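You operate a simulated robot arm through the tools that you are given. There is no shell and no other tool.

You are at the controls of a simulated robot arm. One attempt, no reset.

## Task
Proof-pull the clamped strip and tag the result on the teal square.
Fine: reset the peak display first, pull the lever to its stop; GOOD tag if the peak reaches 6 N/mm, else HOLD; both are in the tag drawer, shut it again; leave the peak showing.

Only the result counts: the job must be done as asked and must still hold three seconds after the hand-in. Knocking over, shifting, dropping, spilling or breaking anything else fails it.

## Robot
A 7-joint arm with a two-finger parallel gripper on a trunk, on a base that drives. Base frame: it is fixed to the floor where the robot stands at the start and does not move with it; the origin is under the middle of the robot, x ahead of it, y to its left, z up. Units: m, rad, N and s.
With the tool pointing down near the work surface it reaches from about 0.34 to 0.78 m from the robot's upright axis, wherever it stands. Its first joint turns from -2.496 to 2.496 rad. Places, roughly: black long strip [0.25, 2.5, 1]; clear guard [0.2, 2.6, 0.9]; gauge drawer [0.8, 2.9, 0.3]; pull lever [0.3, 2.7, 1]; pull tester [0.2, 2.6, 0.9]; red fail tag [0.5, 3, 1]; red tester clamp [0.1, 2.6, 1]; reset button [0.4, 2.8, 0.9]; tag drawer [0.8, 2.9, 0.6]; top of the teal square [0.5, 2.7, 0.9]; yellow tester clamp [0.2, 2.7, 1]. Payload 3 kg.
The TCP is the grasp point between the finger pads, 0.03 m short of the fingertips. In the tool frame z runs along the fingers and y along their closing line. The gripper opens to 0.11 m. The fingers are 0.02 m wide and 0.01 m thick; the gripper's body (0.048 by 0.112 m) begins 0.055 m behind the TCP.
Orientation is that of the tool frame in the base frame, as a unit quaternion [w, x, y, z]. With the fingers straight down and closing along the base's y, the tool's x points along the base's -x, its y along +y and its z along -z.

## Interface
- The arm moves only by the tool arm_command. Its argument "targets" is a list that holds one entry, the list of rows, each a list of 6 numbers: the shift along the tool's x, y, z in m, then the turn, a rotation vector about the tool's x, y, z in rad. In form: [[[x, y, z, ax, ay, az], ...]]. A call has 1 to 20 rows; each row is the pose to reach, as a shift and turn from the pose commanded when the call began, along the tool's axes at that moment. "hand" is the finger opening in m, from 0 to 0.11, set as the call begins (left out, the last holds). Rows are played at 5 a second. More than 0.05 m and 0.15 rad between two rows, or a gripper value outside its range, and nothing of the call is played. Where a pose cannot be reached the arm comes as near as it can. A force on the tool above 50 N (or 10 N above the force at the start of the call, whichever is more), or a blocked arm, ends the call early, and 0.2 s more pass. Each finger travels about 0.153 m/s and halts on what it meets, pressing with about 37 N; the grip force reading is that of the motor and also rises with nothing between the fingers. The clock runs only during rows and for 0.2 s after the last one: add rows that repeat a pose to give the fingers time. The reply holds the time, the measured pose of the TCP, the force on the tool along the base axes, the opening and the grip force, in the units named above and with some noise, with the torque about the TCP (base axes, N m) and any sound that the robot's microphone picked up, and new pictures: "show" is both (left out), scene, wrist or none.
- Cameras (640 x 400 px; columns grow to the right, rows downward): "scene" is now at [0.6154, -0.2367, 1.1174]; the picture's right is [0.00, -0.98, 0.20], its down [-0.89, 0.09, 0.46] and it looks along [-0.46, -0.18, -0.87] (base axes); focal length 214 px, centre (320, 200). "wrist" rides on the gripper at [0.072, 0.017, -0.103] in the tool frame; the picture's right is [-0.23, 0.97, 0.00], its down [-0.76, -0.18, -0.62] and it looks along [-0.61, -0.14, 0.78] (tool axes); focal length 222 px, centre (320, 200). There is no depth. A picture from a camera that has moved, and an enlarged one, comes with that camera's place and axes in the base frame and with its lens.
- lift_body(by): slides the trunk up (or, below 0, down) by that many m; the arm and the scene camera ride with it, the base frame stays. It gives what a move gives, with no picture.
- base_move(legs): drives the robot by 1 to 6 legs, each [ahead, turn to the left] in m and rad, along the robot's own axes; the way and the turn of a leg run together, so that a leg with both is an arc; at most 1.5 m and 3.142 rad a leg. The arm and the cameras ride along, it lands a little off, and it stops where it bumps. It gives what a move gives, and a new picture of the scene camera.
- head_to(pan, tilt): turns the head with the scene camera to pan (to the left, within 1.396 rad either way) and tilt (down, from -0.506 to 1.204), counted from straight ahead of the robot. It gives what a move gives, and a new picture of the scene camera.
- close_up(camera, box): a new picture of the part [left, top, right, bottom] of that camera's present view, enlarged. The clock stands still meanwhile.
- finish_job(): hands the job in; it is judged then, once.

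Nothing tells you exact positions but the pictures and the camera data. Unless the task says otherwise, let go and move clear before handing in.

The tools are called after ">>>" by a JSON object that holds its "method" and its "body". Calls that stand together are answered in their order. arm_command: Moves the arm, as the interface text tells. Its arguments: {"type":"object","properties":{"targets":{"type":"array"},"hand":{"type":"number"},"show":{"type":"string","enum":["both","scene","wrist","none"]}},"required":["targets"]} The other tools are called the same way: lift_body (by) slides the trunk up or down; base_move (legs) drives the base; head_to (pan, tilt) turns the head that bears the scene camera; close_up (camera, box) takes an enlarged picture of a part of a camera's view; finish_job () hands the job in.

At the start:

```text
time: 0.0
ee_pos: [0.5501, -0.2195, 1.0782]
orientation: [0.001, 0.0, 1.0, 0.0]
ft_force: [0.0, 0.0, -0.5]
ft_torque: [-0.02, -0.01, 0.0]
gripper_width: 0.1101
finger_force: 0.0
trunk travel left (down, up): [-0.3, 0.19]
robot x, y, heading: [0.0027, -0.0031, -0.001]
head pan, tilt: [-0.201, 0.482]
```

scene: 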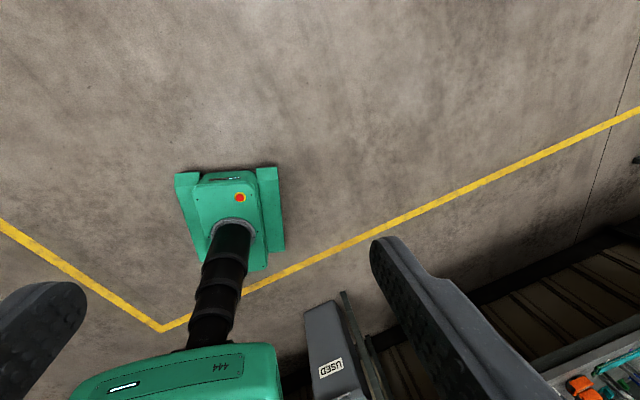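
wrist: 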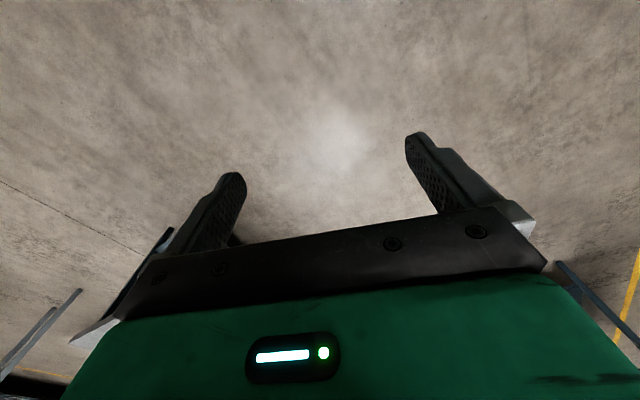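

I see mostly floor, a yellow line and parts of the robot; the work place lies far to my left (about y 2.7). I'll turn the head left to see the room before driving.

>>> {"method": "head_to", "body": {"pan": 1.3, "tilt": 0.2}}

```text
time: 1.6
ee_pos: [0.5522, -0.219, 1.08]
orientation: [0.0, 0.001, 1.0, 0.0]
ft_force: [-0.6, 0.2, 0.0]
ft_torque: [0.03, 0.0, 0.02]
gripper_width: 0.1102
finger_force: 0.1
trunk travel left (down, up): [-0.3, 0.19]
robot x, y, heading: [-0.0036, -0.002, -0.005]
head pan, tilt: [1.3, 0.201]
camera scene: at [0.6416, -0.1287, 1.1824], right [0.0, -0.27, -0.96], down [-0.98, -0.19, 0.05], along [-0.2, 0.94, -0.26], focal length 214 px, centre (320, 200)
```

scene: 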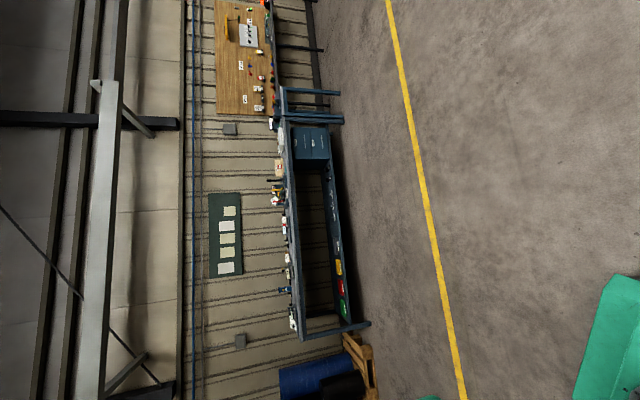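

The scene picture is turned a quarter (its right is downward): the bench with drawers stands at about y 2.5–2.9, clear floor in between. I'll drive ahead a bit, turn left and come nearer.

>>> {"method": "base_move", "body": {"legs": [[0.4, 0], [0, 1.57], [0.9, 0]]}}

>>> {"method": "head_to", "body": {"pan": 0.0, "tilt": 0.3}}

```text
time: 12.3
ee_pos: [0.589, 1.436, 1.0793]
orientation: [0.001, 0.714, -0.701, 0.0]
ft_force: [-0.4, -0.1, -0.7]
ft_torque: [0.02, -0.01, 0.01]
gripper_width: 0.1099
finger_force: 0.1
trunk travel left (down, up): [-0.3, 0.19]
robot x, y, heading: [0.4039, 0.887, 1.585]
head pan, tilt: [1.3, 0.201]
camera scene: at [0.4952, 1.5272, 1.1828], right [0.27, 0.0, -0.96], down [0.21, -0.98, 0.05], along [-0.94, -0.22, -0.26], focal length 214 px, centre (320, 200)
```

scene: 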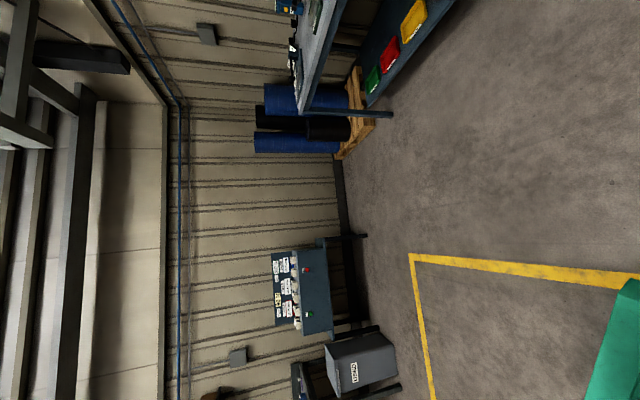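

```text
time: 13.7
ee_pos: [0.5881, 1.4368, 1.0801]
orientation: [0.0, 0.713, -0.701, 0.001]
ft_force: [-0.4, -0.4, 0.2]
ft_torque: [0.0, 0.02, -0.01]
gripper_width: 0.1099
finger_force: 0.0
trunk travel left (down, up): [-0.3, 0.19]
robot x, y, heading: [0.4127, 0.8814, 1.583]
head pan, tilt: [0.0, 0.3]
camera scene: at [0.5852, 1.5199, 1.1147], right [1.0, 0.02, 0.0], down [0.02, -0.95, 0.3], along [0.01, -0.3, -0.96], focal length 214 px, centre (320, 200)
```

scene: 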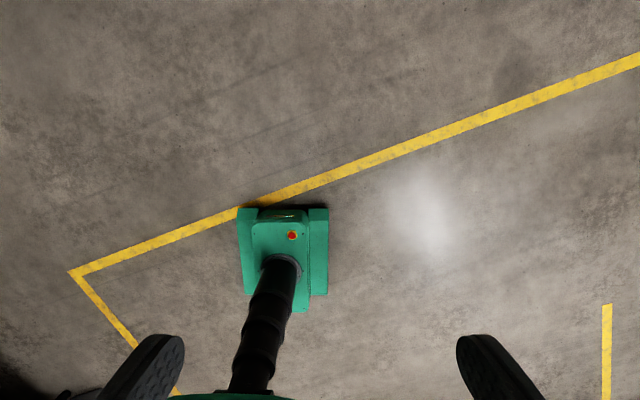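

The scene camera looks straight down beside the fingers, as if it rides on the hand. I'll test this by raising the arm a little and comparing the camera's place.

>>> {"method": "arm_command", "body": {"targets": [[[0, 0, -0.05, 0, 0, 0], [0, 0, -0.1, 0, 0, 0], [0, 0, -0.1, 0, 0, 0]]], "show": "both"}}

>>> {"method": "head_to", "body": {"pan": 0.0, "tilt": -0.5}}

```text
time: 14.5
ee_pos: [0.5911, 1.4366, 1.1825]
orientation: [0.0, 0.714, -0.701, 0.0]
ft_force: [-0.6, 0.3, 0.2]
ft_torque: [0.01, 0.01, 0.0]
gripper_width: 0.1102
finger_force: 0.0
trunk travel left (down, up): [-0.3, 0.19]
robot x, y, heading: [0.412, 0.8829, 1.586]
head pan, tilt: [0.0, 0.3]
camera scene: at [0.5876, 1.5202, 1.2173], right [1.0, 0.02, 0.0], down [0.02, -0.95, 0.3], along [0.01, -0.3, -0.96], focal length 214 px, centre (320, 200)
camera wrist: at [0.5747, 1.3652, 1.2853], right [-0.98, 0.21, 0.0], down [0.16, 0.77, 0.62], along [0.13, 0.61, -0.78], focal length 222 px, centre (320, 200)
```

scene: 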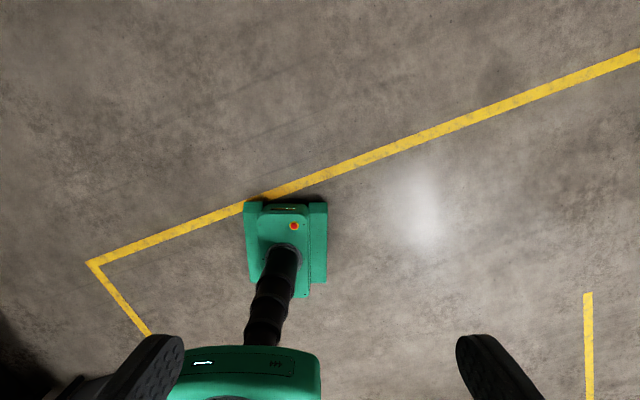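
wrist: 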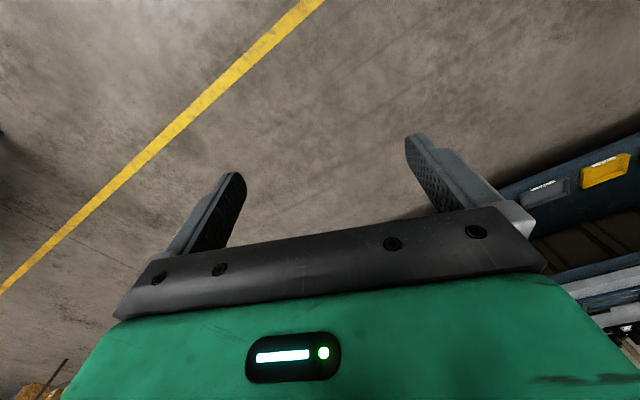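

```text
time: 15.7
ee_pos: [0.5896, 1.4368, 1.1814]
orientation: [-0.001, 0.713, -0.701, 0.001]
ft_force: [-0.6, -0.6, -0.4]
ft_torque: [0.02, -0.01, 0.01]
gripper_width: 0.1098
finger_force: 0.1
trunk travel left (down, up): [-0.3, 0.19]
robot x, y, heading: [0.413, 0.8844, 1.582]
head pan, tilt: [0.0, -0.499]
camera scene: at [0.5864, 1.5881, 1.2432], right [1.0, 0.02, 0.0], down [0.02, -0.88, -0.48], along [-0.01, 0.48, -0.88], focal length 214 px, centre (320, 200)
```

scene: 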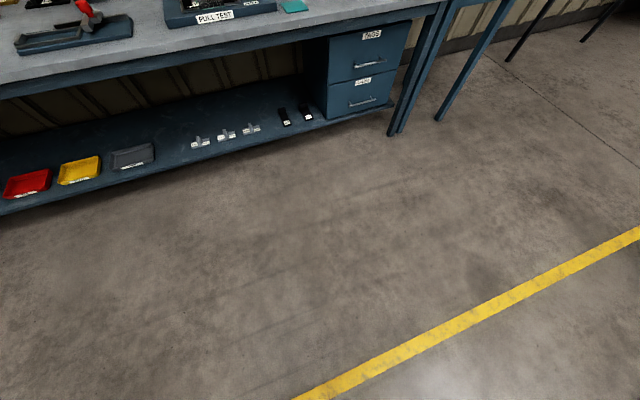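

The scene camera does ride on the hand. The bench edge runs askew (about 22° to my x axis), with the tag drawer at the right under the top and the PULL TEST plate on top. I'll drive up so that I face the bench squarely.

>>> {"method": "base_move", "body": {"legs": [[0, -0.494], [0.96, 0], [0, 0.862]]}}

```text
time: 24.5
ee_pos: [0.7744, 2.3467, 1.1811]
orientation: [0.0, 0.845, -0.535, 0.001]
ft_force: [-1.4, -0.7, 0.7]
ft_torque: [0.0, 0.01, 0.0]
gripper_width: 0.1103
finger_force: 0.0
trunk travel left (down, up): [-0.3, 0.19]
robot x, y, heading: [0.8712, 1.7817, 2.004]
head pan, tilt: [0.0, -0.499]
camera scene: at [0.71, 2.4837, 1.2426], right [0.9, 0.43, 0.0], down [0.38, -0.79, -0.48], along [-0.2, 0.43, -0.88], focal length 214 px, centre (320, 200)
```

scene: 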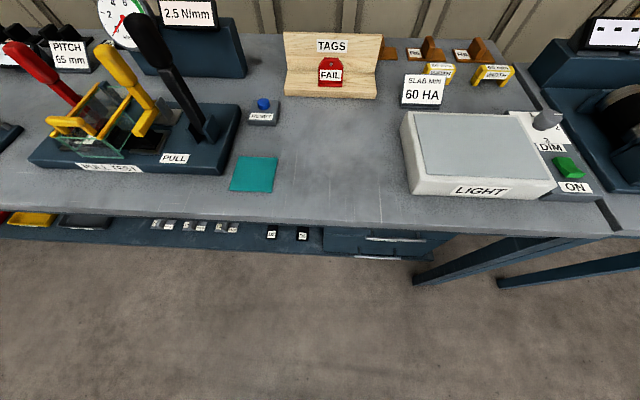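

Now I see it all: tester with clear guard and black lever at left, blue-topped RESET, teal square, the display 2.5 N/mm, and the tag drawer under the bench. I'll take close-ups.

>>> {"method": "close_up", "body": {"camera": "scene", "box": [20, 0, 300, 200]}}

>>> {"method": "close_up", "body": {"camera": "scene", "box": [280, 20, 440, 120]}}

>>> {"method": "close_up", "body": {"camera": "scene", "box": [300, 190, 460, 290]}}

```text
2.00 times, centred on (160, 100) of scene
camera zoom: at [0.71, 2.4837, 1.2426], right [0.9, 0.43, 0.0], down [0.38, -0.79, -0.48], along [-0.2, 0.43, -0.88], focal length 429 px, centre (640, 400)
```

zoom: 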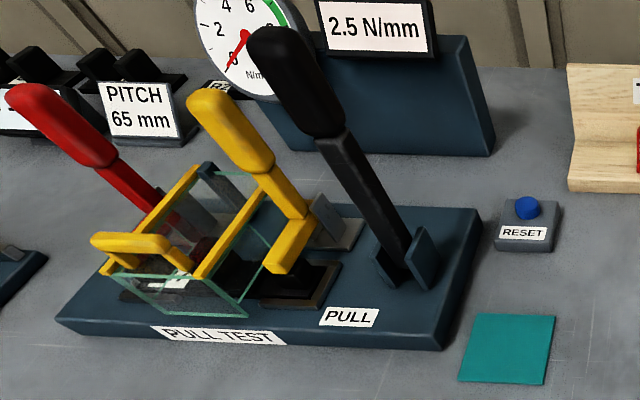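

```text
4.00 times, centred on (360, 70) of scene
camera zoom: at [0.71, 2.4837, 1.2426], right [0.9, 0.43, 0.0], down [0.38, -0.79, -0.48], along [-0.2, 0.43, -0.88], focal length 858 px, centre (160, 720)
```

zoom: 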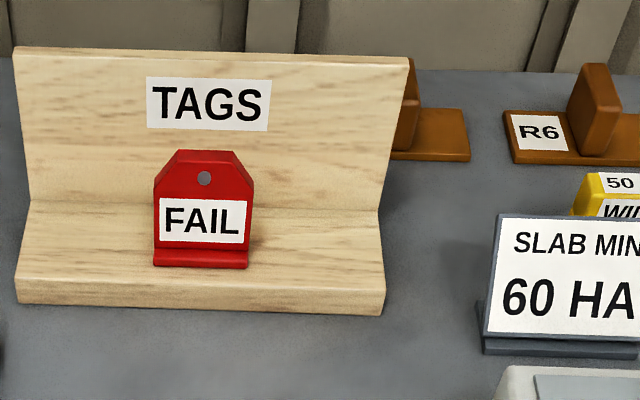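

```text
4.00 times, centred on (380, 240) of scene
camera zoom: at [0.71, 2.4837, 1.2426], right [0.9, 0.43, 0.0], down [0.38, -0.79, -0.48], along [-0.2, 0.43, -0.88], focal length 858 px, centre (80, 40)
```

zoom: 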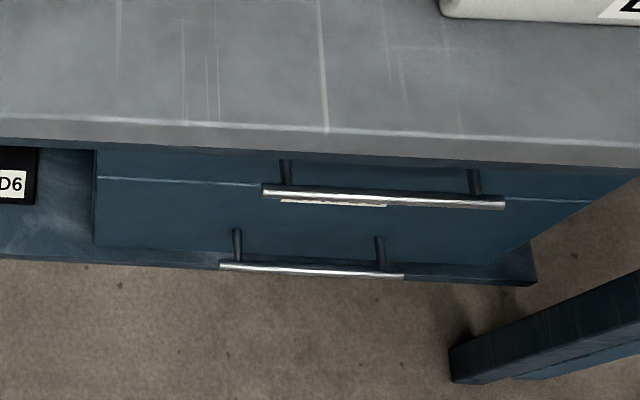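

The lever's bracket suggests it swings toward me (front), and the FAIL tag on the wooden stand is a decoy. I'll go nearer, with the trunk raised, for a better view.

>>> {"method": "lift_body", "body": {"by": 0.15}}

>>> {"method": "base_move", "body": {"legs": [[0, -0.05], [0.3, 0]]}}

```text
time: 26.2
ee_pos: [0.7751, 2.3466, 1.3334]
orientation: [0.0, 0.845, -0.535, -0.001]
ft_force: [-0.8, 0.3, 0.2]
ft_torque: [0.0, -0.01, 0.04]
gripper_width: 0.1098
finger_force: 0.1
trunk travel left (down, up): [-0.45, 0.04]
robot x, y, heading: [0.8711, 1.7828, 1.995]
head pan, tilt: [0.0, -0.499]
```

```text
time: 28.7
ee_pos: [0.6942, 2.6314, 1.3311]
orientation: [0.001, 0.831, -0.557, 0.0]
ft_force: [-0.5, 0.4, 0.1]
ft_torque: [-0.04, -0.01, 0.03]
gripper_width: 0.1102
finger_force: 0.1
trunk travel left (down, up): [-0.45, 0.04]
robot x, y, heading: [0.7642, 2.0628, 1.953]
head pan, tilt: [0.0, -0.499]
camera scene: at [0.6355, 2.7701, 1.3933], right [0.93, 0.38, 0.0], down [0.33, -0.81, -0.48], along [-0.18, 0.44, -0.88], focal length 214 px, centre (320, 200)
```

scene: 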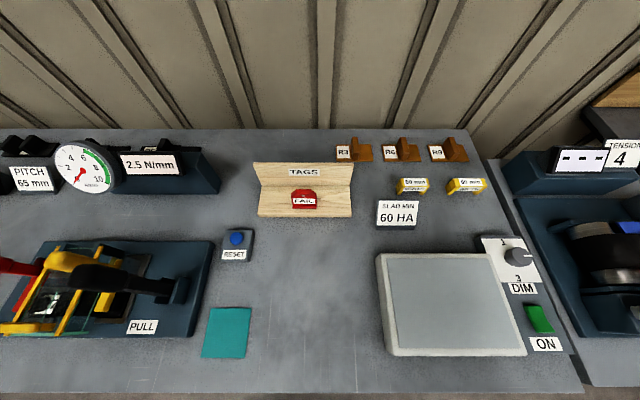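

A clear overview. I'll pan toward the tester to study lever, guard and display.

>>> {"method": "head_to", "body": {"pan": 0.6, "tilt": -0.2}}

>>> {"method": "close_up", "body": {"camera": "scene", "box": [160, 80, 480, 280]}}

```text
time: 29.7
ee_pos: [0.693, 2.63, 1.3344]
orientation: [0.0, 0.831, -0.557, 0.0]
ft_force: [-1.0, -0.4, -0.3]
ft_torque: [-0.01, 0.02, 0.01]
gripper_width: 0.1099
finger_force: 0.1
trunk travel left (down, up): [-0.45, 0.04]
robot x, y, heading: [0.7626, 2.0645, 1.948]
head pan, tilt: [0.6, -0.201]
camera scene: at [0.6007, 2.7311, 1.3923], right [0.76, 0.31, -0.56], down [0.27, -0.95, -0.16], along [-0.59, -0.03, -0.81], focal length 214 px, centre (320, 200)
```

scene: 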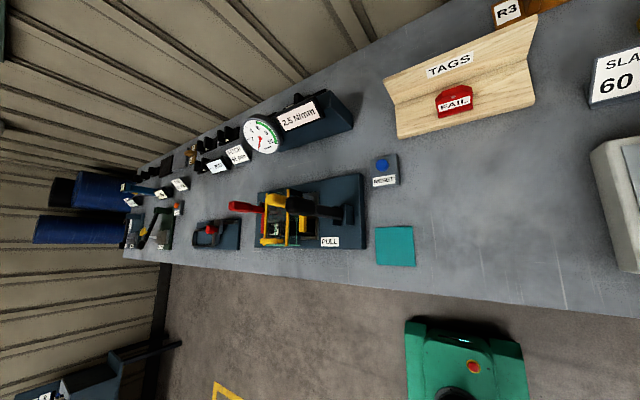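

```text
2.00 times, centred on (320, 180) of scene
camera zoom: at [0.6007, 2.7311, 1.3923], right [0.76, 0.31, -0.56], down [0.27, -0.95, -0.16], along [-0.59, -0.03, -0.81], focal length 429 px, centre (320, 240)
```

zoom: 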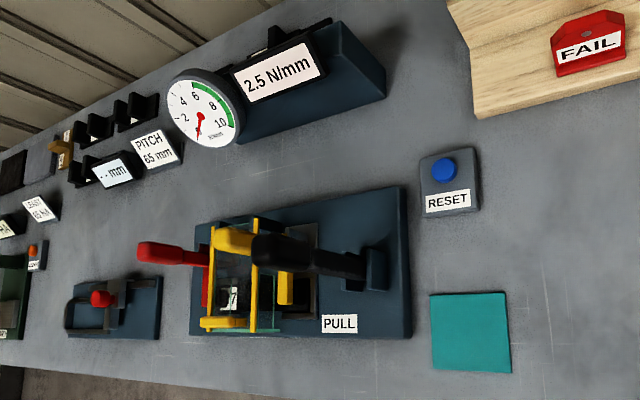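

The lever seems to stand upright at about (0.36, 2.70), top near z 1.15. I'll carry the hand left and back to look at the tester from the front.

>>> {"method": "arm_command", "body": {"targets": [[[0.03, 0.05, 0, 0, 0, 0], [0.06, 0.09, 0, 0, 0, 0], [0.09, 0.13, 0.02, 0, 0, 0], [0.12, 0.17, 0.04, 0, 0, 0], [0.15, 0.21, 0.06, 0, 0, 0], [0.15, 0.25, 0.08, 0, 0, 0], [0.15, 0.28, 0.1, 0, 0, 0]]], "show": "none"}}

>>> {"method": "head_to", "body": {"pan": 0.0, "tilt": -0.5}}

>>> {"method": "close_up", "body": {"camera": "scene", "box": [160, 0, 480, 200]}}

```text
refused: row 1 steps farther than a row can; nothing moved
```

```text
time: 30.7
ee_pos: [0.6936, 2.6313, 1.3329]
orientation: [0.0, 0.831, -0.557, 0.0]
ft_force: [-0.5, -0.2, 0.3]
ft_torque: [0.02, 0.02, -0.01]
gripper_width: 0.11
finger_force: 0.0
trunk travel left (down, up): [-0.45, 0.04]
robot x, y, heading: [0.7627, 2.0636, 1.951]
head pan, tilt: [0.0, -0.499]
camera scene: at [0.6355, 2.7698, 1.3939], right [0.93, 0.38, 0.0], down [0.33, -0.81, -0.48], along [-0.18, 0.44, -0.88], focal length 214 px, centre (320, 200)
```

scene: 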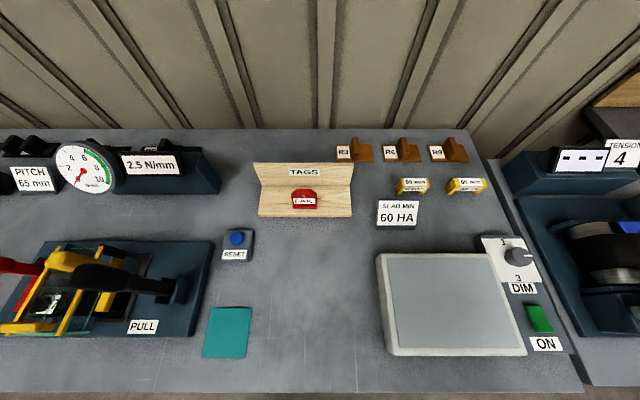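

```text
2.00 times, centred on (320, 100) of scene
camera zoom: at [0.6355, 2.7698, 1.3939], right [0.93, 0.38, 0.0], down [0.33, -0.81, -0.48], along [-0.18, 0.44, -0.88], focal length 429 px, centre (320, 400)
```

zoom: 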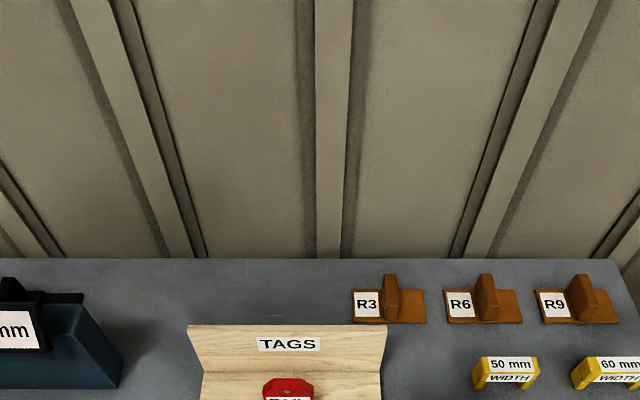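

The row step was too long. I'll repeat the move with steps of less than 0.05 m.

>>> {"method": "arm_command", "body": {"targets": [[[0.02, 0.035, 0.01, 0, 0, 0], [0.04, 0.07, 0.02, 0, 0, 0], [0.06, 0.105, 0.03, 0, 0, 0], [0.08, 0.14, 0.04, 0, 0, 0], [0.1, 0.175, 0.05, 0, 0, 0], [0.12, 0.21, 0.06, 0, 0, 0], [0.14, 0.245, 0.07, 0, 0, 0], [0.16, 0.28, 0.08, 0, 0, 0], [0.16, 0.28, 0.08, 0, 0, 0]]], "show": "both"}}

>>> {"method": "close_up", "body": {"camera": "scene", "box": [160, 40, 480, 240]}}

```text
time: 32.7
ee_pos: [0.4954, 2.3726, 1.2557]
orientation: [-0.001, 0.831, -0.557, 0.002]
ft_force: [-0.3, -0.2, 0.2]
ft_torque: [0.03, -0.03, 0.01]
gripper_width: 0.11
finger_force: 0.0
trunk travel left (down, up): [-0.45, 0.04]
robot x, y, heading: [0.7651, 2.066, 1.954]
head pan, tilt: [0.0, -0.499]
camera scene: at [0.4371, 2.5126, 1.3151], right [0.93, 0.38, 0.0], down [0.33, -0.81, -0.48], along [-0.18, 0.44, -0.88], focal length 214 px, centre (320, 200)
camera wrist: at [0.5071, 2.3004, 1.3569], right [-0.99, -0.16, 0.0], down [-0.13, 0.77, 0.62], along [-0.1, 0.61, -0.78], focal length 222 px, centre (320, 200)
```

scene: 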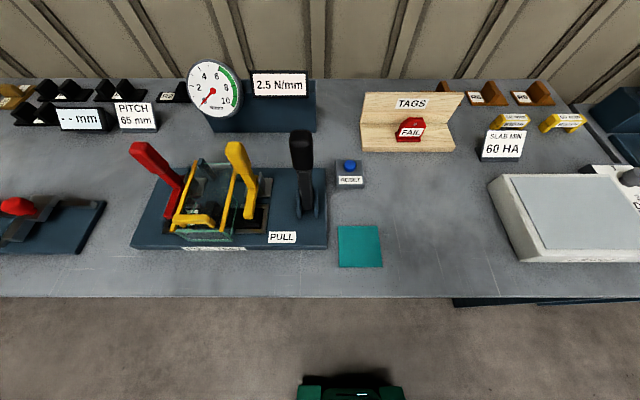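
wrist: 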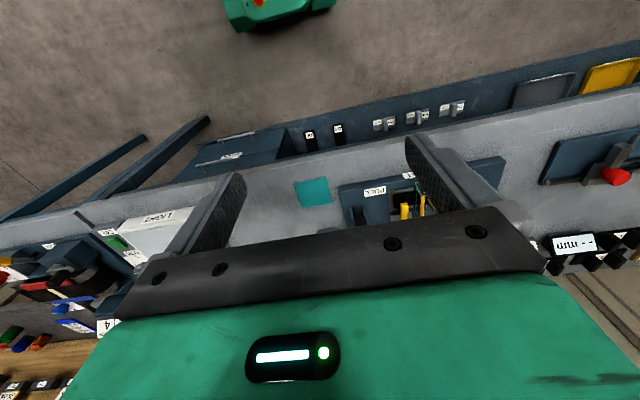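

```text
2.00 times, centred on (320, 140) of scene
camera zoom: at [0.4371, 2.5126, 1.3151], right [0.93, 0.38, 0.0], down [0.33, -0.81, -0.48], along [-0.18, 0.44, -0.88], focal length 429 px, centre (320, 320)
```

zoom: 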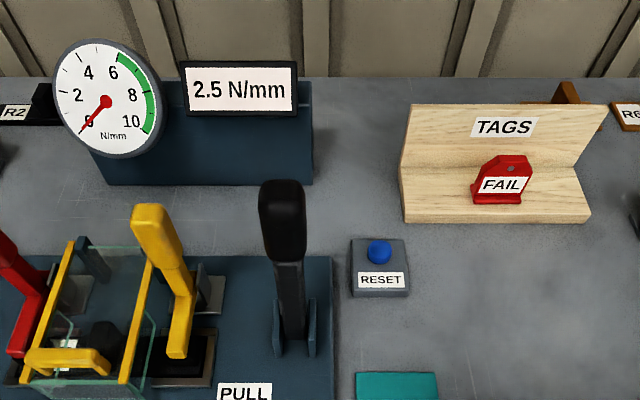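

The lever stands between two cheek plates and swings toward me. Closer view of guard and clamps next, to know whether the guard is down.

>>> {"method": "close_up", "body": {"camera": "scene", "box": [120, 130, 340, 267]}}

>>> {"method": "head_to", "body": {"pan": 0.7, "tilt": -0.5}}

```text
2.91 times, centred on (230, 198) of scene
camera zoom: at [0.4371, 2.5126, 1.3151], right [0.93, 0.38, 0.0], down [0.33, -0.81, -0.48], along [-0.18, 0.44, -0.88], focal length 624 px, centre (582, 204)
```

zoom: 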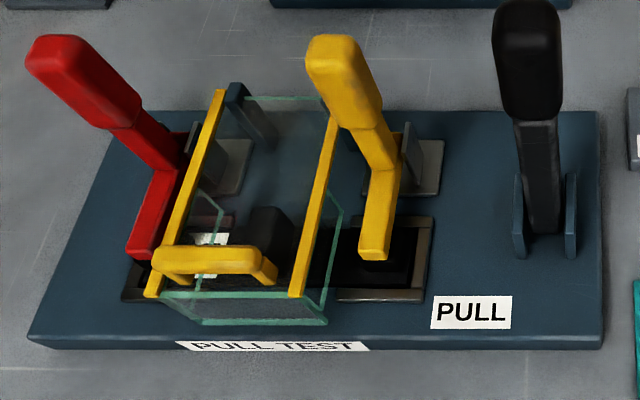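

```text
time: 33.8
ee_pos: [0.4968, 2.3747, 1.254]
orientation: [0.0, 0.831, -0.556, 0.0]
ft_force: [1.1, 0.5, -0.8]
ft_torque: [-0.02, 0.0, -0.01]
gripper_width: 0.1098
finger_force: 0.1
trunk travel left (down, up): [-0.45, 0.04]
robot x, y, heading: [0.7634, 2.0622, 1.954]
head pan, tilt: [0.7, -0.499]
camera scene: at [0.3976, 2.4969, 1.331], right [0.71, 0.29, -0.64], down [0.05, -0.93, -0.37], along [-0.7, 0.23, -0.67], focal length 214 px, centre (320, 200)
```

scene: 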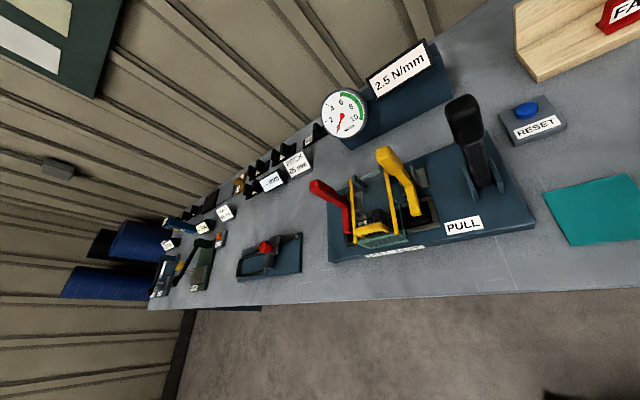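

The guard seems lowered over the strip. One more enlarged look from this side.

>>> {"method": "close_up", "body": {"camera": "scene", "box": [300, 120, 480, 270]}}

>>> {"method": "close_up", "body": {"camera": "scene", "box": [320, 40, 440, 140]}}

```text
2.67 times, centred on (390, 195) of scene
camera zoom: at [0.3976, 2.4969, 1.331], right [0.71, 0.29, -0.64], down [0.05, -0.93, -0.37], along [-0.7, 0.23, -0.67], focal length 572 px, centre (133, 213)
```

zoom: 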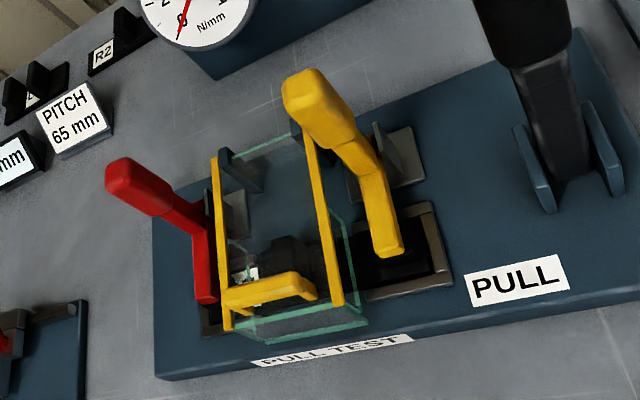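

```text
4.00 times, centred on (380, 90) of scene
camera zoom: at [0.3976, 2.4969, 1.331], right [0.71, 0.29, -0.64], down [0.05, -0.93, -0.37], along [-0.7, 0.23, -0.67], focal length 858 px, centre (80, 640)
```

zoom: 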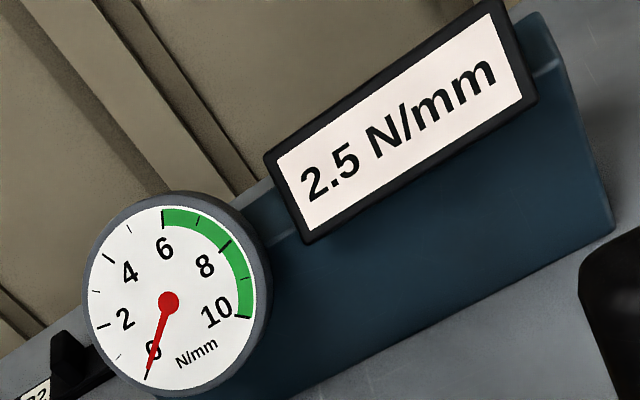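

Guard is down, clamps look shut and the gauge shows 0. The reset button I take at about (0.38, 2.845, 0.89), which is out of reach from here, so I drive 0.17 m nearer.

>>> {"method": "base_move", "body": {"legs": [[0.17, 0]]}}

>>> {"method": "head_to", "body": {"pan": 0.0, "tilt": -0.2}}

```text
time: 35.2
ee_pos: [0.4346, 2.5335, 1.2531]
orientation: [0.0, 0.829, -0.559, 0.0]
ft_force: [1.0, -0.3, 0.2]
ft_torque: [0.03, 0.02, 0.02]
gripper_width: 0.1099
finger_force: 0.1
trunk travel left (down, up): [-0.45, 0.04]
robot x, y, heading: [0.6986, 2.2234, 1.951]
head pan, tilt: [0.7, -0.499]
camera scene: at [0.3366, 2.6572, 1.331], right [0.71, 0.29, -0.64], down [0.04, -0.93, -0.37], along [-0.7, 0.23, -0.67], focal length 214 px, centre (320, 200)
```

scene: 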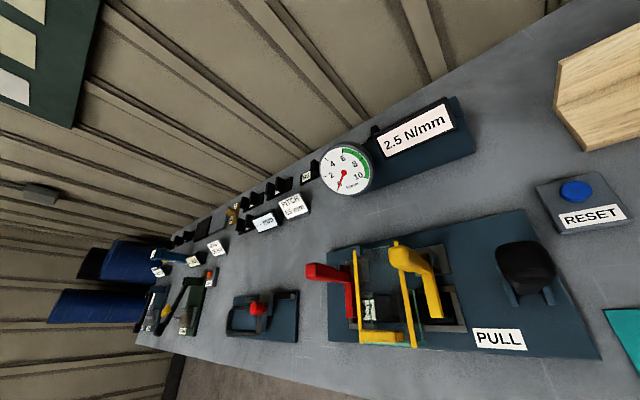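

```text
time: 36.3
ee_pos: [0.4346, 2.5327, 1.255]
orientation: [-0.001, 0.829, -0.559, 0.0]
ft_force: [0.8, -0.2, 0.3]
ft_torque: [0.03, 0.0, -0.01]
gripper_width: 0.1099
finger_force: 0.1
trunk travel left (down, up): [-0.45, 0.04]
robot x, y, heading: [0.6998, 2.2199, 1.94]
head pan, tilt: [0.0, -0.201]
camera scene: at [0.3851, 2.6526, 1.2996], right [0.93, 0.38, 0.0], down [0.37, -0.91, -0.2], along [-0.07, 0.18, -0.98], focal length 214 px, centre (320, 200)
```

scene: 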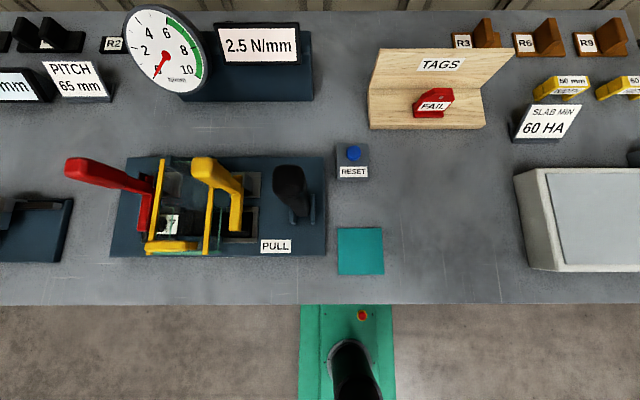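

Button at about (0.380, 2.847). I close the fingers, go right past the lever and forward to a point above the button.

>>> {"method": "arm_command", "body": {"targets": [[[0, -0.04, 0, 0, 0, 0], [-0.02, -0.067, 0, 0, 0, 0], [-0.065, -0.067, 0, 0, 0, 0], [-0.11, -0.067, 0, 0, 0, 0], [-0.155, -0.067, 0, 0, 0, 0], [-0.2, -0.067, 0, 0, 0, 0], [-0.245, -0.067, 0, 0, 0, 0], [-0.29, -0.067, 0, 0, 0, 0], [-0.3117, -0.067, 0, 0, 0, 0], [-0.3117, -0.067, 0.045, 0, 0, 0], [-0.3117, -0.067, 0.09, 0, 0, 0], [-0.3117, -0.067, 0.135, 0, 0, 0], [-0.3117, -0.067, 0.18, 0, 0, 0], [-0.3117, -0.067, 0.2, 0, 0, 0], [-0.3117, -0.067, 0.2, 0, 0, 0]]], "hand": 0, "show": "both"}}

>>> {"method": "head_to", "body": {"pan": 0.0, "tilt": 0.7}}

```text
time: 39.5
ee_pos: [0.3823, 2.8499, 1.0518]
orientation: [-0.001, 0.829, -0.559, 0.0]
ft_force: [0.0, 0.5, 0.0]
ft_torque: [0.01, 0.0, 0.02]
gripper_width: 0.0
finger_force: 36.5
trunk travel left (down, up): [-0.45, 0.04]
robot x, y, heading: [0.6953, 2.224, 1.938]
head pan, tilt: [0.0, -0.201]
camera scene: at [0.3331, 2.9694, 1.0979], right [0.93, 0.38, 0.0], down [0.37, -0.91, -0.2], along [-0.07, 0.18, -0.98], focal length 214 px, centre (320, 200)
camera wrist: at [0.3937, 2.7778, 1.1558], right [-0.99, -0.16, 0.0], down [-0.12, 0.77, 0.62], along [-0.1, 0.62, -0.78], focal length 222 px, centre (320, 200)
```

scene: 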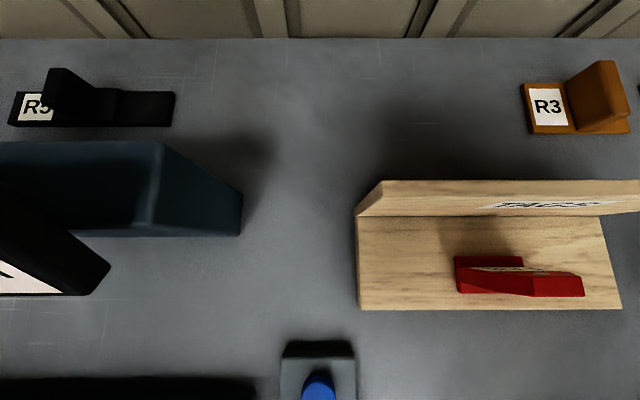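
wrist: 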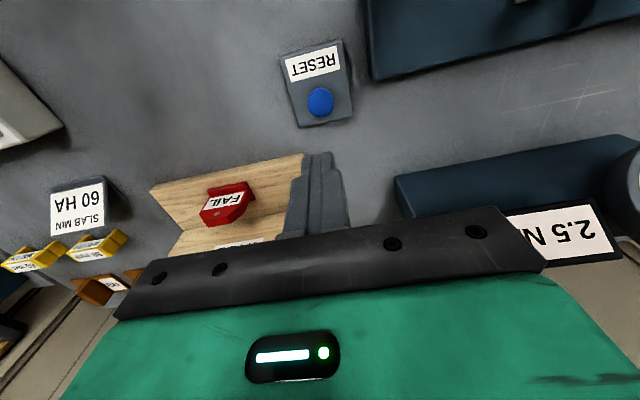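

```text
time: 40.7
ee_pos: [0.3817, 2.8501, 1.0518]
orientation: [0.0, 0.83, -0.558, 0.001]
ft_force: [0.7, -0.3, 0.5]
ft_torque: [-0.02, -0.02, 0.0]
gripper_width: 0.0
finger_force: 36.5
trunk travel left (down, up): [-0.45, 0.04]
robot x, y, heading: [0.6979, 2.223, 1.945]
head pan, tilt: [0.0, 0.7]
camera scene: at [0.3637, 2.894, 1.0964], right [0.93, 0.38, 0.0], down [0.29, -0.71, 0.64], along [0.24, -0.6, -0.76], focal length 214 px, centre (320, 200)
```

scene: 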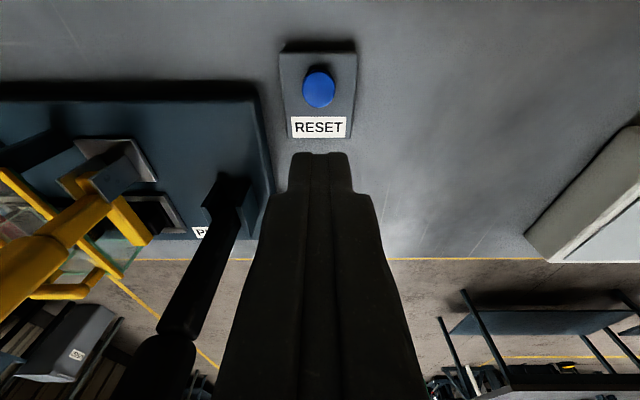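

The closed tips stand right over the button. I go down slowly until it presses, then back up.

>>> {"method": "arm_command", "body": {"targets": [[[0, 0, 0.04, 0, 0, 0], [0, 0, 0.08, 0, 0, 0], [0, 0, 0.11, 0, 0, 0], [0, 0, 0.12, 0, 0, 0], [0, 0, 0.127, 0, 0, 0], [0, 0, 0.133, 0, 0, 0], [0, 0, 0.138, 0, 0, 0], [0, 0, 0.142, 0, 0, 0], [0, 0, 0.146, 0, 0, 0]]], "hand": 0, "show": "both"}}

```text
time: 42.7
ee_pos: [0.3795, 2.8487, 0.9117]
orientation: [-0.001, 0.829, -0.559, -0.002]
ft_force: [2.9, -1.7, 34.6]
ft_torque: [-0.04, -0.12, -0.02]
gripper_width: 0.0001
finger_force: 37.2
trunk travel left (down, up): [-0.45, 0.04]
robot x, y, heading: [0.6995, 2.2229, 1.948]
head pan, tilt: [0.0, 0.7]
heard: click
camera scene: at [0.3607, 2.8917, 0.9552], right [0.93, 0.38, 0.0], down [0.29, -0.71, 0.64], along [0.24, -0.59, -0.77], focal length 214 px, centre (320, 200)
camera wrist: at [0.3908, 2.7751, 1.0141], right [-0.99, -0.15, 0.0], down [-0.12, 0.77, 0.63], along [-0.1, 0.62, -0.78], focal length 222 px, centre (320, 200)
```

scene: 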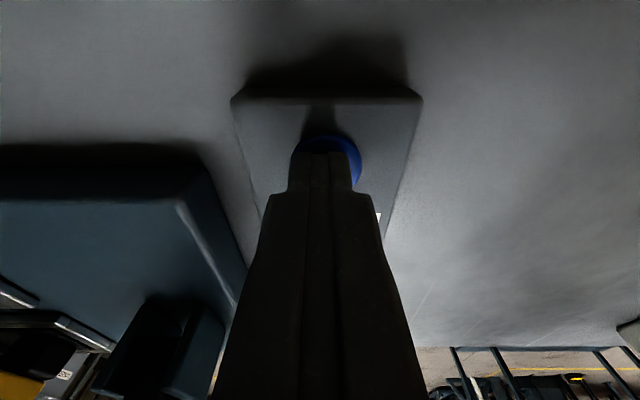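
wrist: 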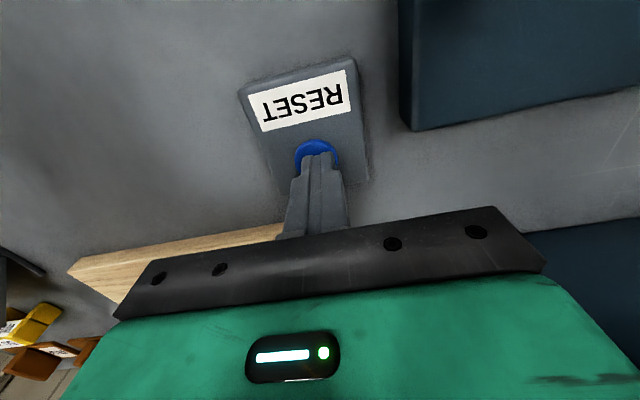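

A click: the button is pressed. I rise back up and check the display.

>>> {"method": "arm_command", "body": {"targets": [[[0, 0, -0.03, 0, 0, 0], [0, 0, -0.075, 0, 0, 0], [0, 0, -0.12, 0, 0, 0], [0, 0, -0.165, 0, 0, 0], [0, 0, -0.21, 0, 0, 0], [0, 0, -0.255, 0, 0, 0], [0, 0, -0.3, 0, 0, 0], [0, 0, -0.346, 0, 0, 0], [0.045, 0, -0.346, 0, 0, 0], [0.09, 0, -0.346, 0, 0, 0], [0.135, 0, -0.346, 0, 0, 0], [0.18, 0, -0.346, 0, 0, 0], [0.22, 0, -0.346, 0, 0, 0]]], "show": "none"}}

>>> {"method": "head_to", "body": {"pan": 0.3, "tilt": -0.4}}

>>> {"method": "close_up", "body": {"camera": "scene", "box": [160, 0, 480, 200]}}

```text
time: 45.5
ee_pos: [0.4619, 2.6465, 1.2536]
orientation: [0.0, 0.829, -0.559, 0.0]
ft_force: [1.0, -0.2, -0.1]
ft_torque: [0.0, 0.01, 0.0]
gripper_width: 0.0001
finger_force: 36.6
trunk travel left (down, up): [-0.45, 0.04]
robot x, y, heading: [0.7016, 2.2228, 1.945]
head pan, tilt: [0.0, 0.7]
```

```text
time: 46.8
ee_pos: [0.4629, 2.6462, 1.2538]
orientation: [-0.001, 0.83, -0.558, 0.001]
ft_force: [-0.1, 0.0, -0.2]
ft_torque: [0.04, 0.0, -0.01]
gripper_width: 0.0
finger_force: 36.8
trunk travel left (down, up): [-0.45, 0.04]
robot x, y, heading: [0.7011, 2.2213, 1.942]
head pan, tilt: [0.3, -0.4]
camera scene: at [0.3872, 2.772, 1.3116], right [0.89, 0.36, -0.29], down [0.24, -0.9, -0.37], along [-0.4, 0.26, -0.88], focal length 214 px, centre (320, 200)
```

scene: 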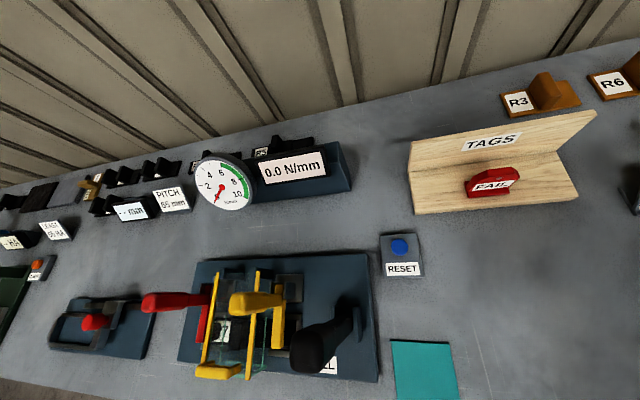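

```text
2.00 times, centred on (320, 100) of scene
camera zoom: at [0.3872, 2.772, 1.3116], right [0.89, 0.36, -0.29], down [0.24, -0.9, -0.37], along [-0.4, 0.26, -0.88], focal length 429 px, centre (320, 400)
```

zoom: 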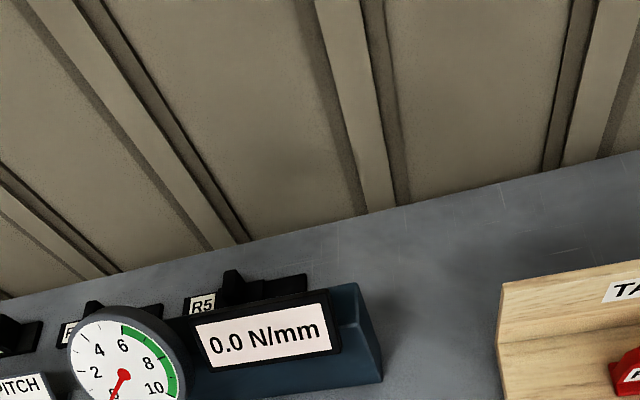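

The display reads 0.0. Next I place the closed fingers behind the lever's grip (lever at about (0.34, 2.695), upright), so as to draw it toward me along its arc.

>>> {"method": "arm_command", "body": {"targets": [[[-0.04, 0, 0, 0, 0, 0], [-0.08, 0, 0, 0, 0, 0], [-0.12, 0, 0, 0, 0, 0], [-0.16, 0, 0, 0, 0, 0], [-0.16, 0.035, 0, 0, 0, 0], [-0.16, 0.065, 0, 0, 0, 0], [-0.16, 0.095, 0, 0, 0, 0], [-0.16, 0.095, 0.04, 0, 0, 0], [-0.16, 0.095, 0.08, 0, 0, 0], [-0.16, 0.095, 0.11, 0, 0, 0], [-0.16, 0.095, 0.13, 0, 0, 0], [-0.16, 0.095, 0.13, 0, 0, 0]]], "hand": 0, "show": "wrist"}}

>>> {"method": "head_to", "body": {"pan": 0.0, "tilt": 0.9}}

```text
time: 49.4
ee_pos: [0.3142, 2.7552, 1.1236]
orientation: [0.0, 0.829, -0.559, 0.001]
ft_force: [0.1, 0.0, -0.2]
ft_torque: [0.02, 0.0, -0.01]
gripper_width: 0.0002
finger_force: 37.0
trunk travel left (down, up): [-0.45, 0.04]
robot x, y, heading: [0.6976, 2.2235, 1.942]
head pan, tilt: [0.3, -0.4]
camera wrist: at [0.3259, 2.6822, 1.226], right [-0.99, -0.16, 0.0], down [-0.12, 0.77, 0.62], along [-0.1, 0.62, -0.78], focal length 222 px, centre (320, 200)
```

wrist: 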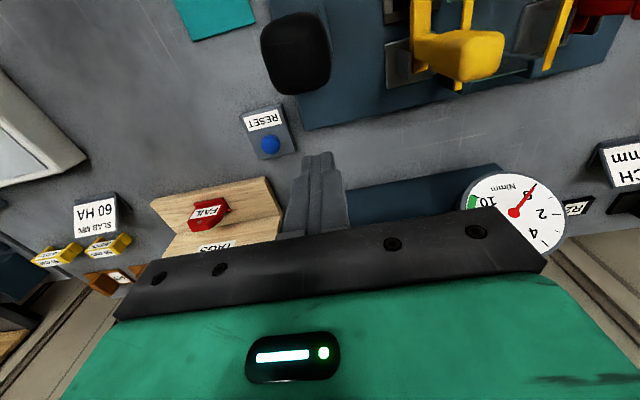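

```text
time: 50.9
ee_pos: [0.3153, 2.7559, 1.1242]
orientation: [0.0, 0.83, -0.558, 0.001]
ft_force: [0.5, -0.8, 0.3]
ft_torque: [0.03, -0.01, 0.03]
gripper_width: 0.0001
finger_force: 36.9
trunk travel left (down, up): [-0.45, 0.04]
robot x, y, heading: [0.6989, 2.2229, 1.941]
head pan, tilt: [0.0, 0.901]
camera scene: at [0.302, 2.7836, 1.1761], right [0.93, 0.38, 0.0], down [0.23, -0.58, 0.78], along [0.29, -0.73, -0.62], focal length 214 px, centre (320, 200)
```

scene: 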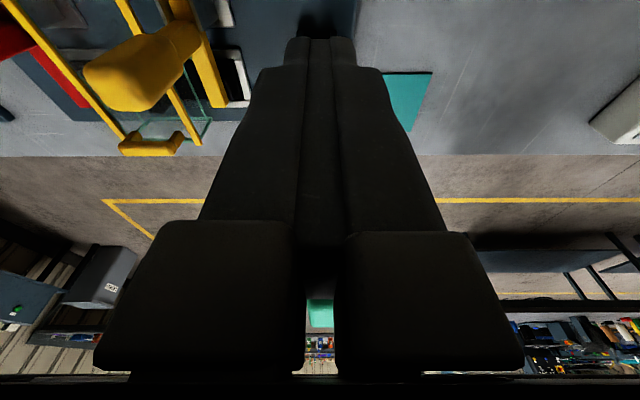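

The lever's grip is 6.7 cm robotward of the fingers and under 1 cm to the left. I start drawing along the arc, and check forces after about 0.45 rad.

>>> {"method": "arm_command", "body": {"targets": [[[0.03, 0.008, 0, 0, 0, 0], [0.0455, 0.008, 0, 0, 0, 0], [0.0738, 0.008, 0.0005, 0, 0, 0], [0.1019, 0.008, 0.005, 0, 0, 0], [0.1288, 0.008, 0.014, 0, 0, 0]]], "hand": 0, "show": "both"}}

```text
time: 52.1
ee_pos: [0.3576, 2.6317, 1.1125]
orientation: [-0.001, 0.829, -0.559, 0.002]
ft_force: [-0.4, 1.3, 0.8]
ft_torque: [-0.02, 0.02, 0.06]
gripper_width: 0.0
finger_force: 37.4
trunk travel left (down, up): [-0.45, 0.04]
robot x, y, heading: [0.6963, 2.2207, 1.95]
head pan, tilt: [0.0, 0.901]
camera scene: at [0.3455, 2.661, 1.1644], right [0.93, 0.38, 0.0], down [0.23, -0.57, 0.78], along [0.3, -0.73, -0.62], focal length 214 px, centre (320, 200)
camera wrist: at [0.3694, 2.5598, 1.2146], right [-0.99, -0.15, 0.0], down [-0.12, 0.77, 0.62], along [-0.1, 0.61, -0.78], focal length 222 px, centre (320, 200)
```

scene: 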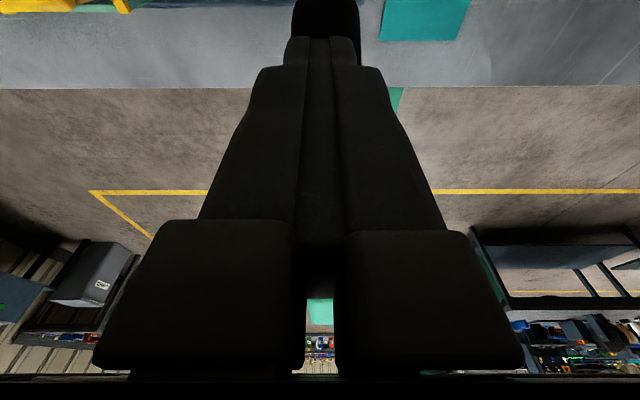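
wrist: 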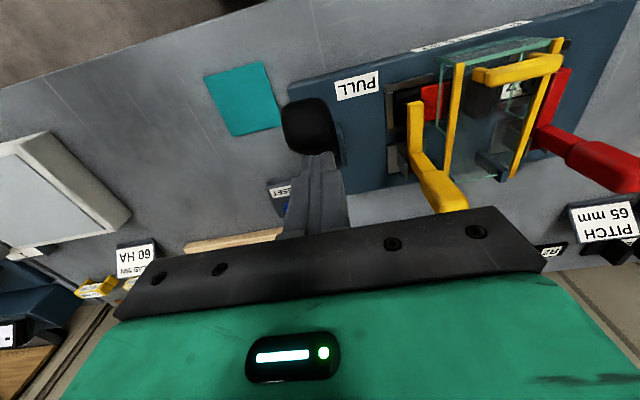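

The lever follows the fingers with little force. I go on along the arc until it stops.

>>> {"method": "arm_command", "body": {"targets": [[[0.0253, 0, 0.013, 0, 0, 0], [0.0485, 0, 0.029, 0, 0, 0], [0.0689, 0, 0.049, 0, 0, 0]]], "hand": 0, "show": "both"}}

```text
time: 52.8
ee_pos: [0.3717, 2.5875, 1.0801]
orientation: [-0.004, 0.829, -0.559, -0.011]
ft_force: [-3.3, 7.7, 17.4]
ft_torque: [0.17, -0.11, -0.16]
gripper_width: 0.0
finger_force: 37.2
trunk travel left (down, up): [-0.45, 0.04]
robot x, y, heading: [0.6983, 2.2217, 1.947]
head pan, tilt: [0.0, 0.901]
stopped in row 3: the force on the tool passed its limit at 79 N (the readings are from after the stop); the commanded pose is now the measured one
camera scene: at [0.3603, 2.6151, 1.134], right [0.93, 0.38, -0.01], down [0.24, -0.59, 0.77], along [0.29, -0.71, -0.64], focal length 214 px, centre (320, 200)
camera wrist: at [0.3849, 2.5129, 1.1818], right [-0.99, -0.16, 0.01], down [-0.11, 0.76, 0.64], along [-0.11, 0.63, -0.77], focal length 222 px, centre (320, 200)
```

scene: 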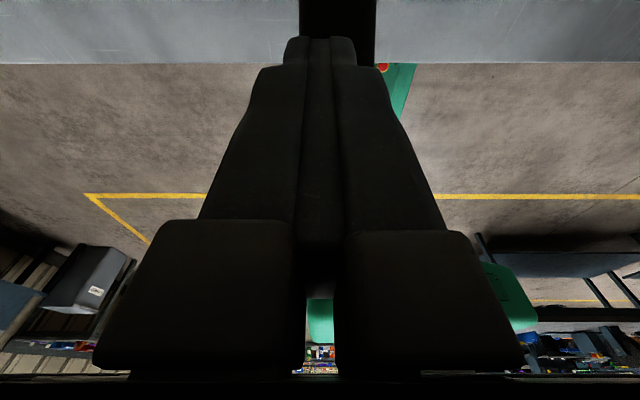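
wrist: 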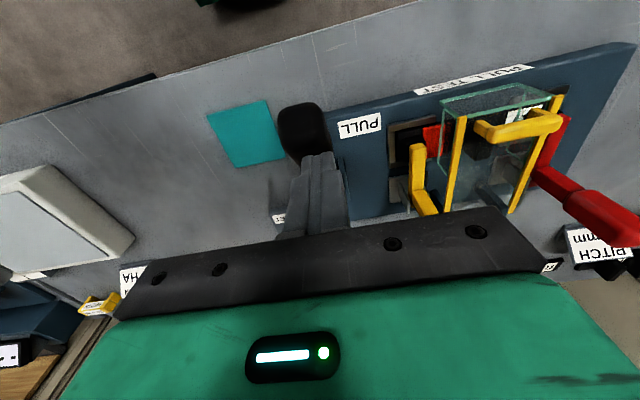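

The lever hit something firm at about 0.8 rad – probably its stop. I check the display while holding here.

>>> {"method": "head_to", "body": {"pan": 0.2, "tilt": -0.506}}

```text
time: 54.4
ee_pos: [0.3722, 2.5868, 1.0795]
orientation: [-0.003, 0.83, -0.558, -0.01]
ft_force: [-10.6, 19.0, 38.7]
ft_torque: [0.18, 0.21, 0.08]
gripper_width: 0.0002
finger_force: 37.6
trunk travel left (down, up): [-0.45, 0.04]
robot x, y, heading: [0.6995, 2.2229, 1.946]
head pan, tilt: [0.201, -0.499]
camera scene: at [0.303, 2.7207, 1.1455], right [0.91, 0.37, -0.2], down [0.24, -0.84, -0.49], along [-0.35, 0.39, -0.85], focal length 214 px, centre (320, 200)
```

scene: 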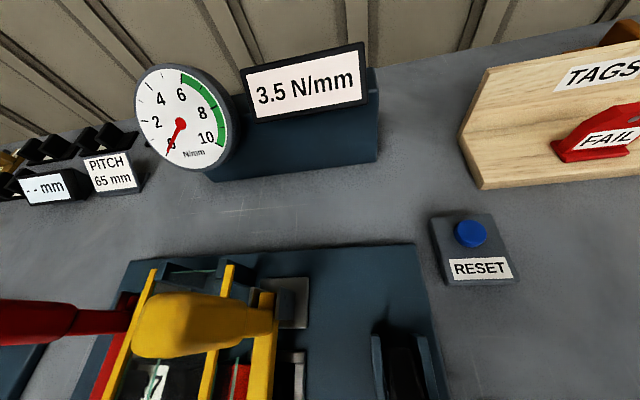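

The peak shows 3.5 N/mm, live gauge back at 0. To be sure the lever is at its stop I press a little further along the arc.

>>> {"method": "arm_command", "body": {"targets": [[[0.004, 0, 0.003, 0, 0, 0], [0.009, 0, 0.006, 0, 0, 0], [0.013, 0, 0.009, 0, 0, 0]]], "hand": 0, "show": "both"}}

```text
time: 54.7
ee_pos: [0.3714, 2.5893, 1.0803]
orientation: [-0.006, 0.829, -0.559, -0.015]
ft_force: [0.1, 8.0, 14.5]
ft_torque: [0.18, -0.13, -0.13]
gripper_width: 0.0
finger_force: 36.5
trunk travel left (down, up): [-0.45, 0.04]
robot x, y, heading: [0.6993, 2.221, 1.944]
head pan, tilt: [0.201, -0.499]
stopped in row 1: the force on the tool passed its limit at 60 N (the readings are from after the stop); the commanded pose is now the measured one
camera scene: at [0.3027, 2.7208, 1.1474], right [0.9, 0.37, -0.21], down [0.23, -0.84, -0.49], along [-0.36, 0.4, -0.84], focal length 214 px, centre (320, 200)
camera wrist: at [0.3848, 2.5123, 1.1812], right [-0.99, -0.16, 0.01], down [-0.11, 0.76, 0.64], along [-0.11, 0.63, -0.77], focal length 222 px, centre (320, 200)
```

scene: 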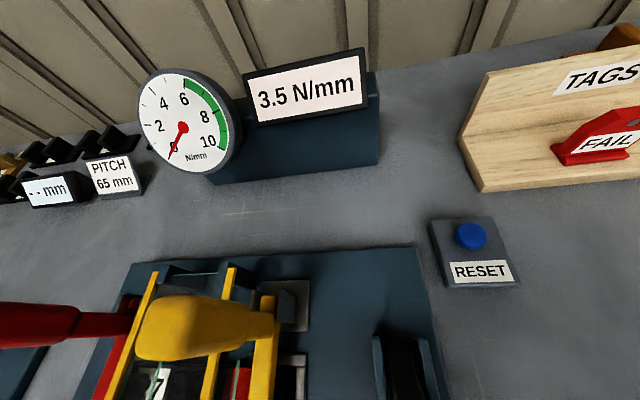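
wrist: 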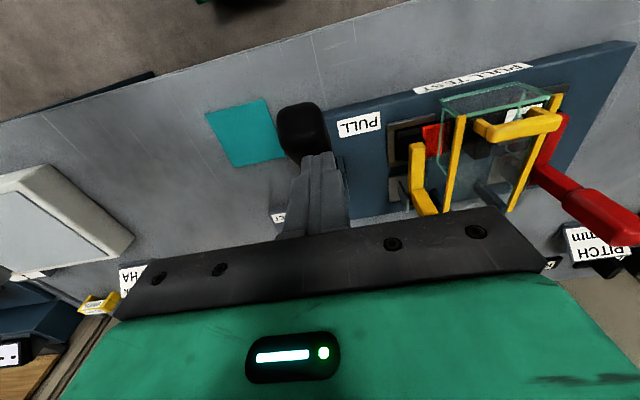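

The lever is hard at its stop and the peak is 3.5 N/mm, below 6, so the HOLD tag is due. I back the fingers off and up.

>>> {"method": "arm_command", "body": {"targets": [[[-0.02, 0, -0.015, 0, 0, 0], [-0.03, 0, -0.05, 0, 0, 0], [-0.03, 0, -0.095, 0, 0, 0], [-0.03, 0, -0.14, 0, 0, 0], [-0.03, 0, -0.18, 0, 0, 0], [-0.03, 0, -0.18, 0, 0, 0]]], "show": "none"}}

>>> {"method": "head_to", "body": {"pan": 0.2, "tilt": 0.0}}

```text
time: 56.1
ee_pos: [0.3646, 2.6114, 1.2585]
orientation: [-0.005, 0.829, -0.559, -0.012]
ft_force: [0.0, 0.8, -0.6]
ft_torque: [-0.01, 0.07, -0.04]
gripper_width: 0.0001
finger_force: 36.1
trunk travel left (down, up): [-0.45, 0.04]
robot x, y, heading: [0.6976, 2.222, 1.941]
head pan, tilt: [0.201, -0.499]
```

```text
time: 57.0
ee_pos: [0.3651, 2.6106, 1.2579]
orientation: [-0.004, 0.83, -0.558, -0.012]
ft_force: [0.3, 0.3, -0.7]
ft_torque: [0.0, 0.04, -0.02]
gripper_width: 0.0002
finger_force: 36.6
trunk travel left (down, up): [-0.45, 0.04]
robot x, y, heading: [0.6984, 2.2218, 1.942]
head pan, tilt: [0.201, 0.0]
camera scene: at [0.3061, 2.7062, 1.3011], right [0.91, 0.37, -0.2], down [0.38, -0.93, -0.03], along [-0.2, -0.05, -0.98], focal length 214 px, centre (320, 200)
```

scene: 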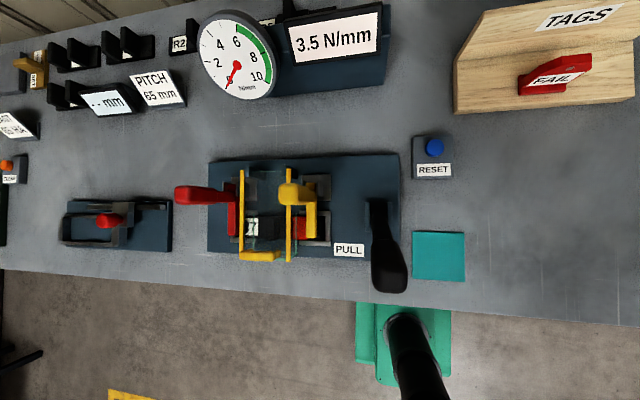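

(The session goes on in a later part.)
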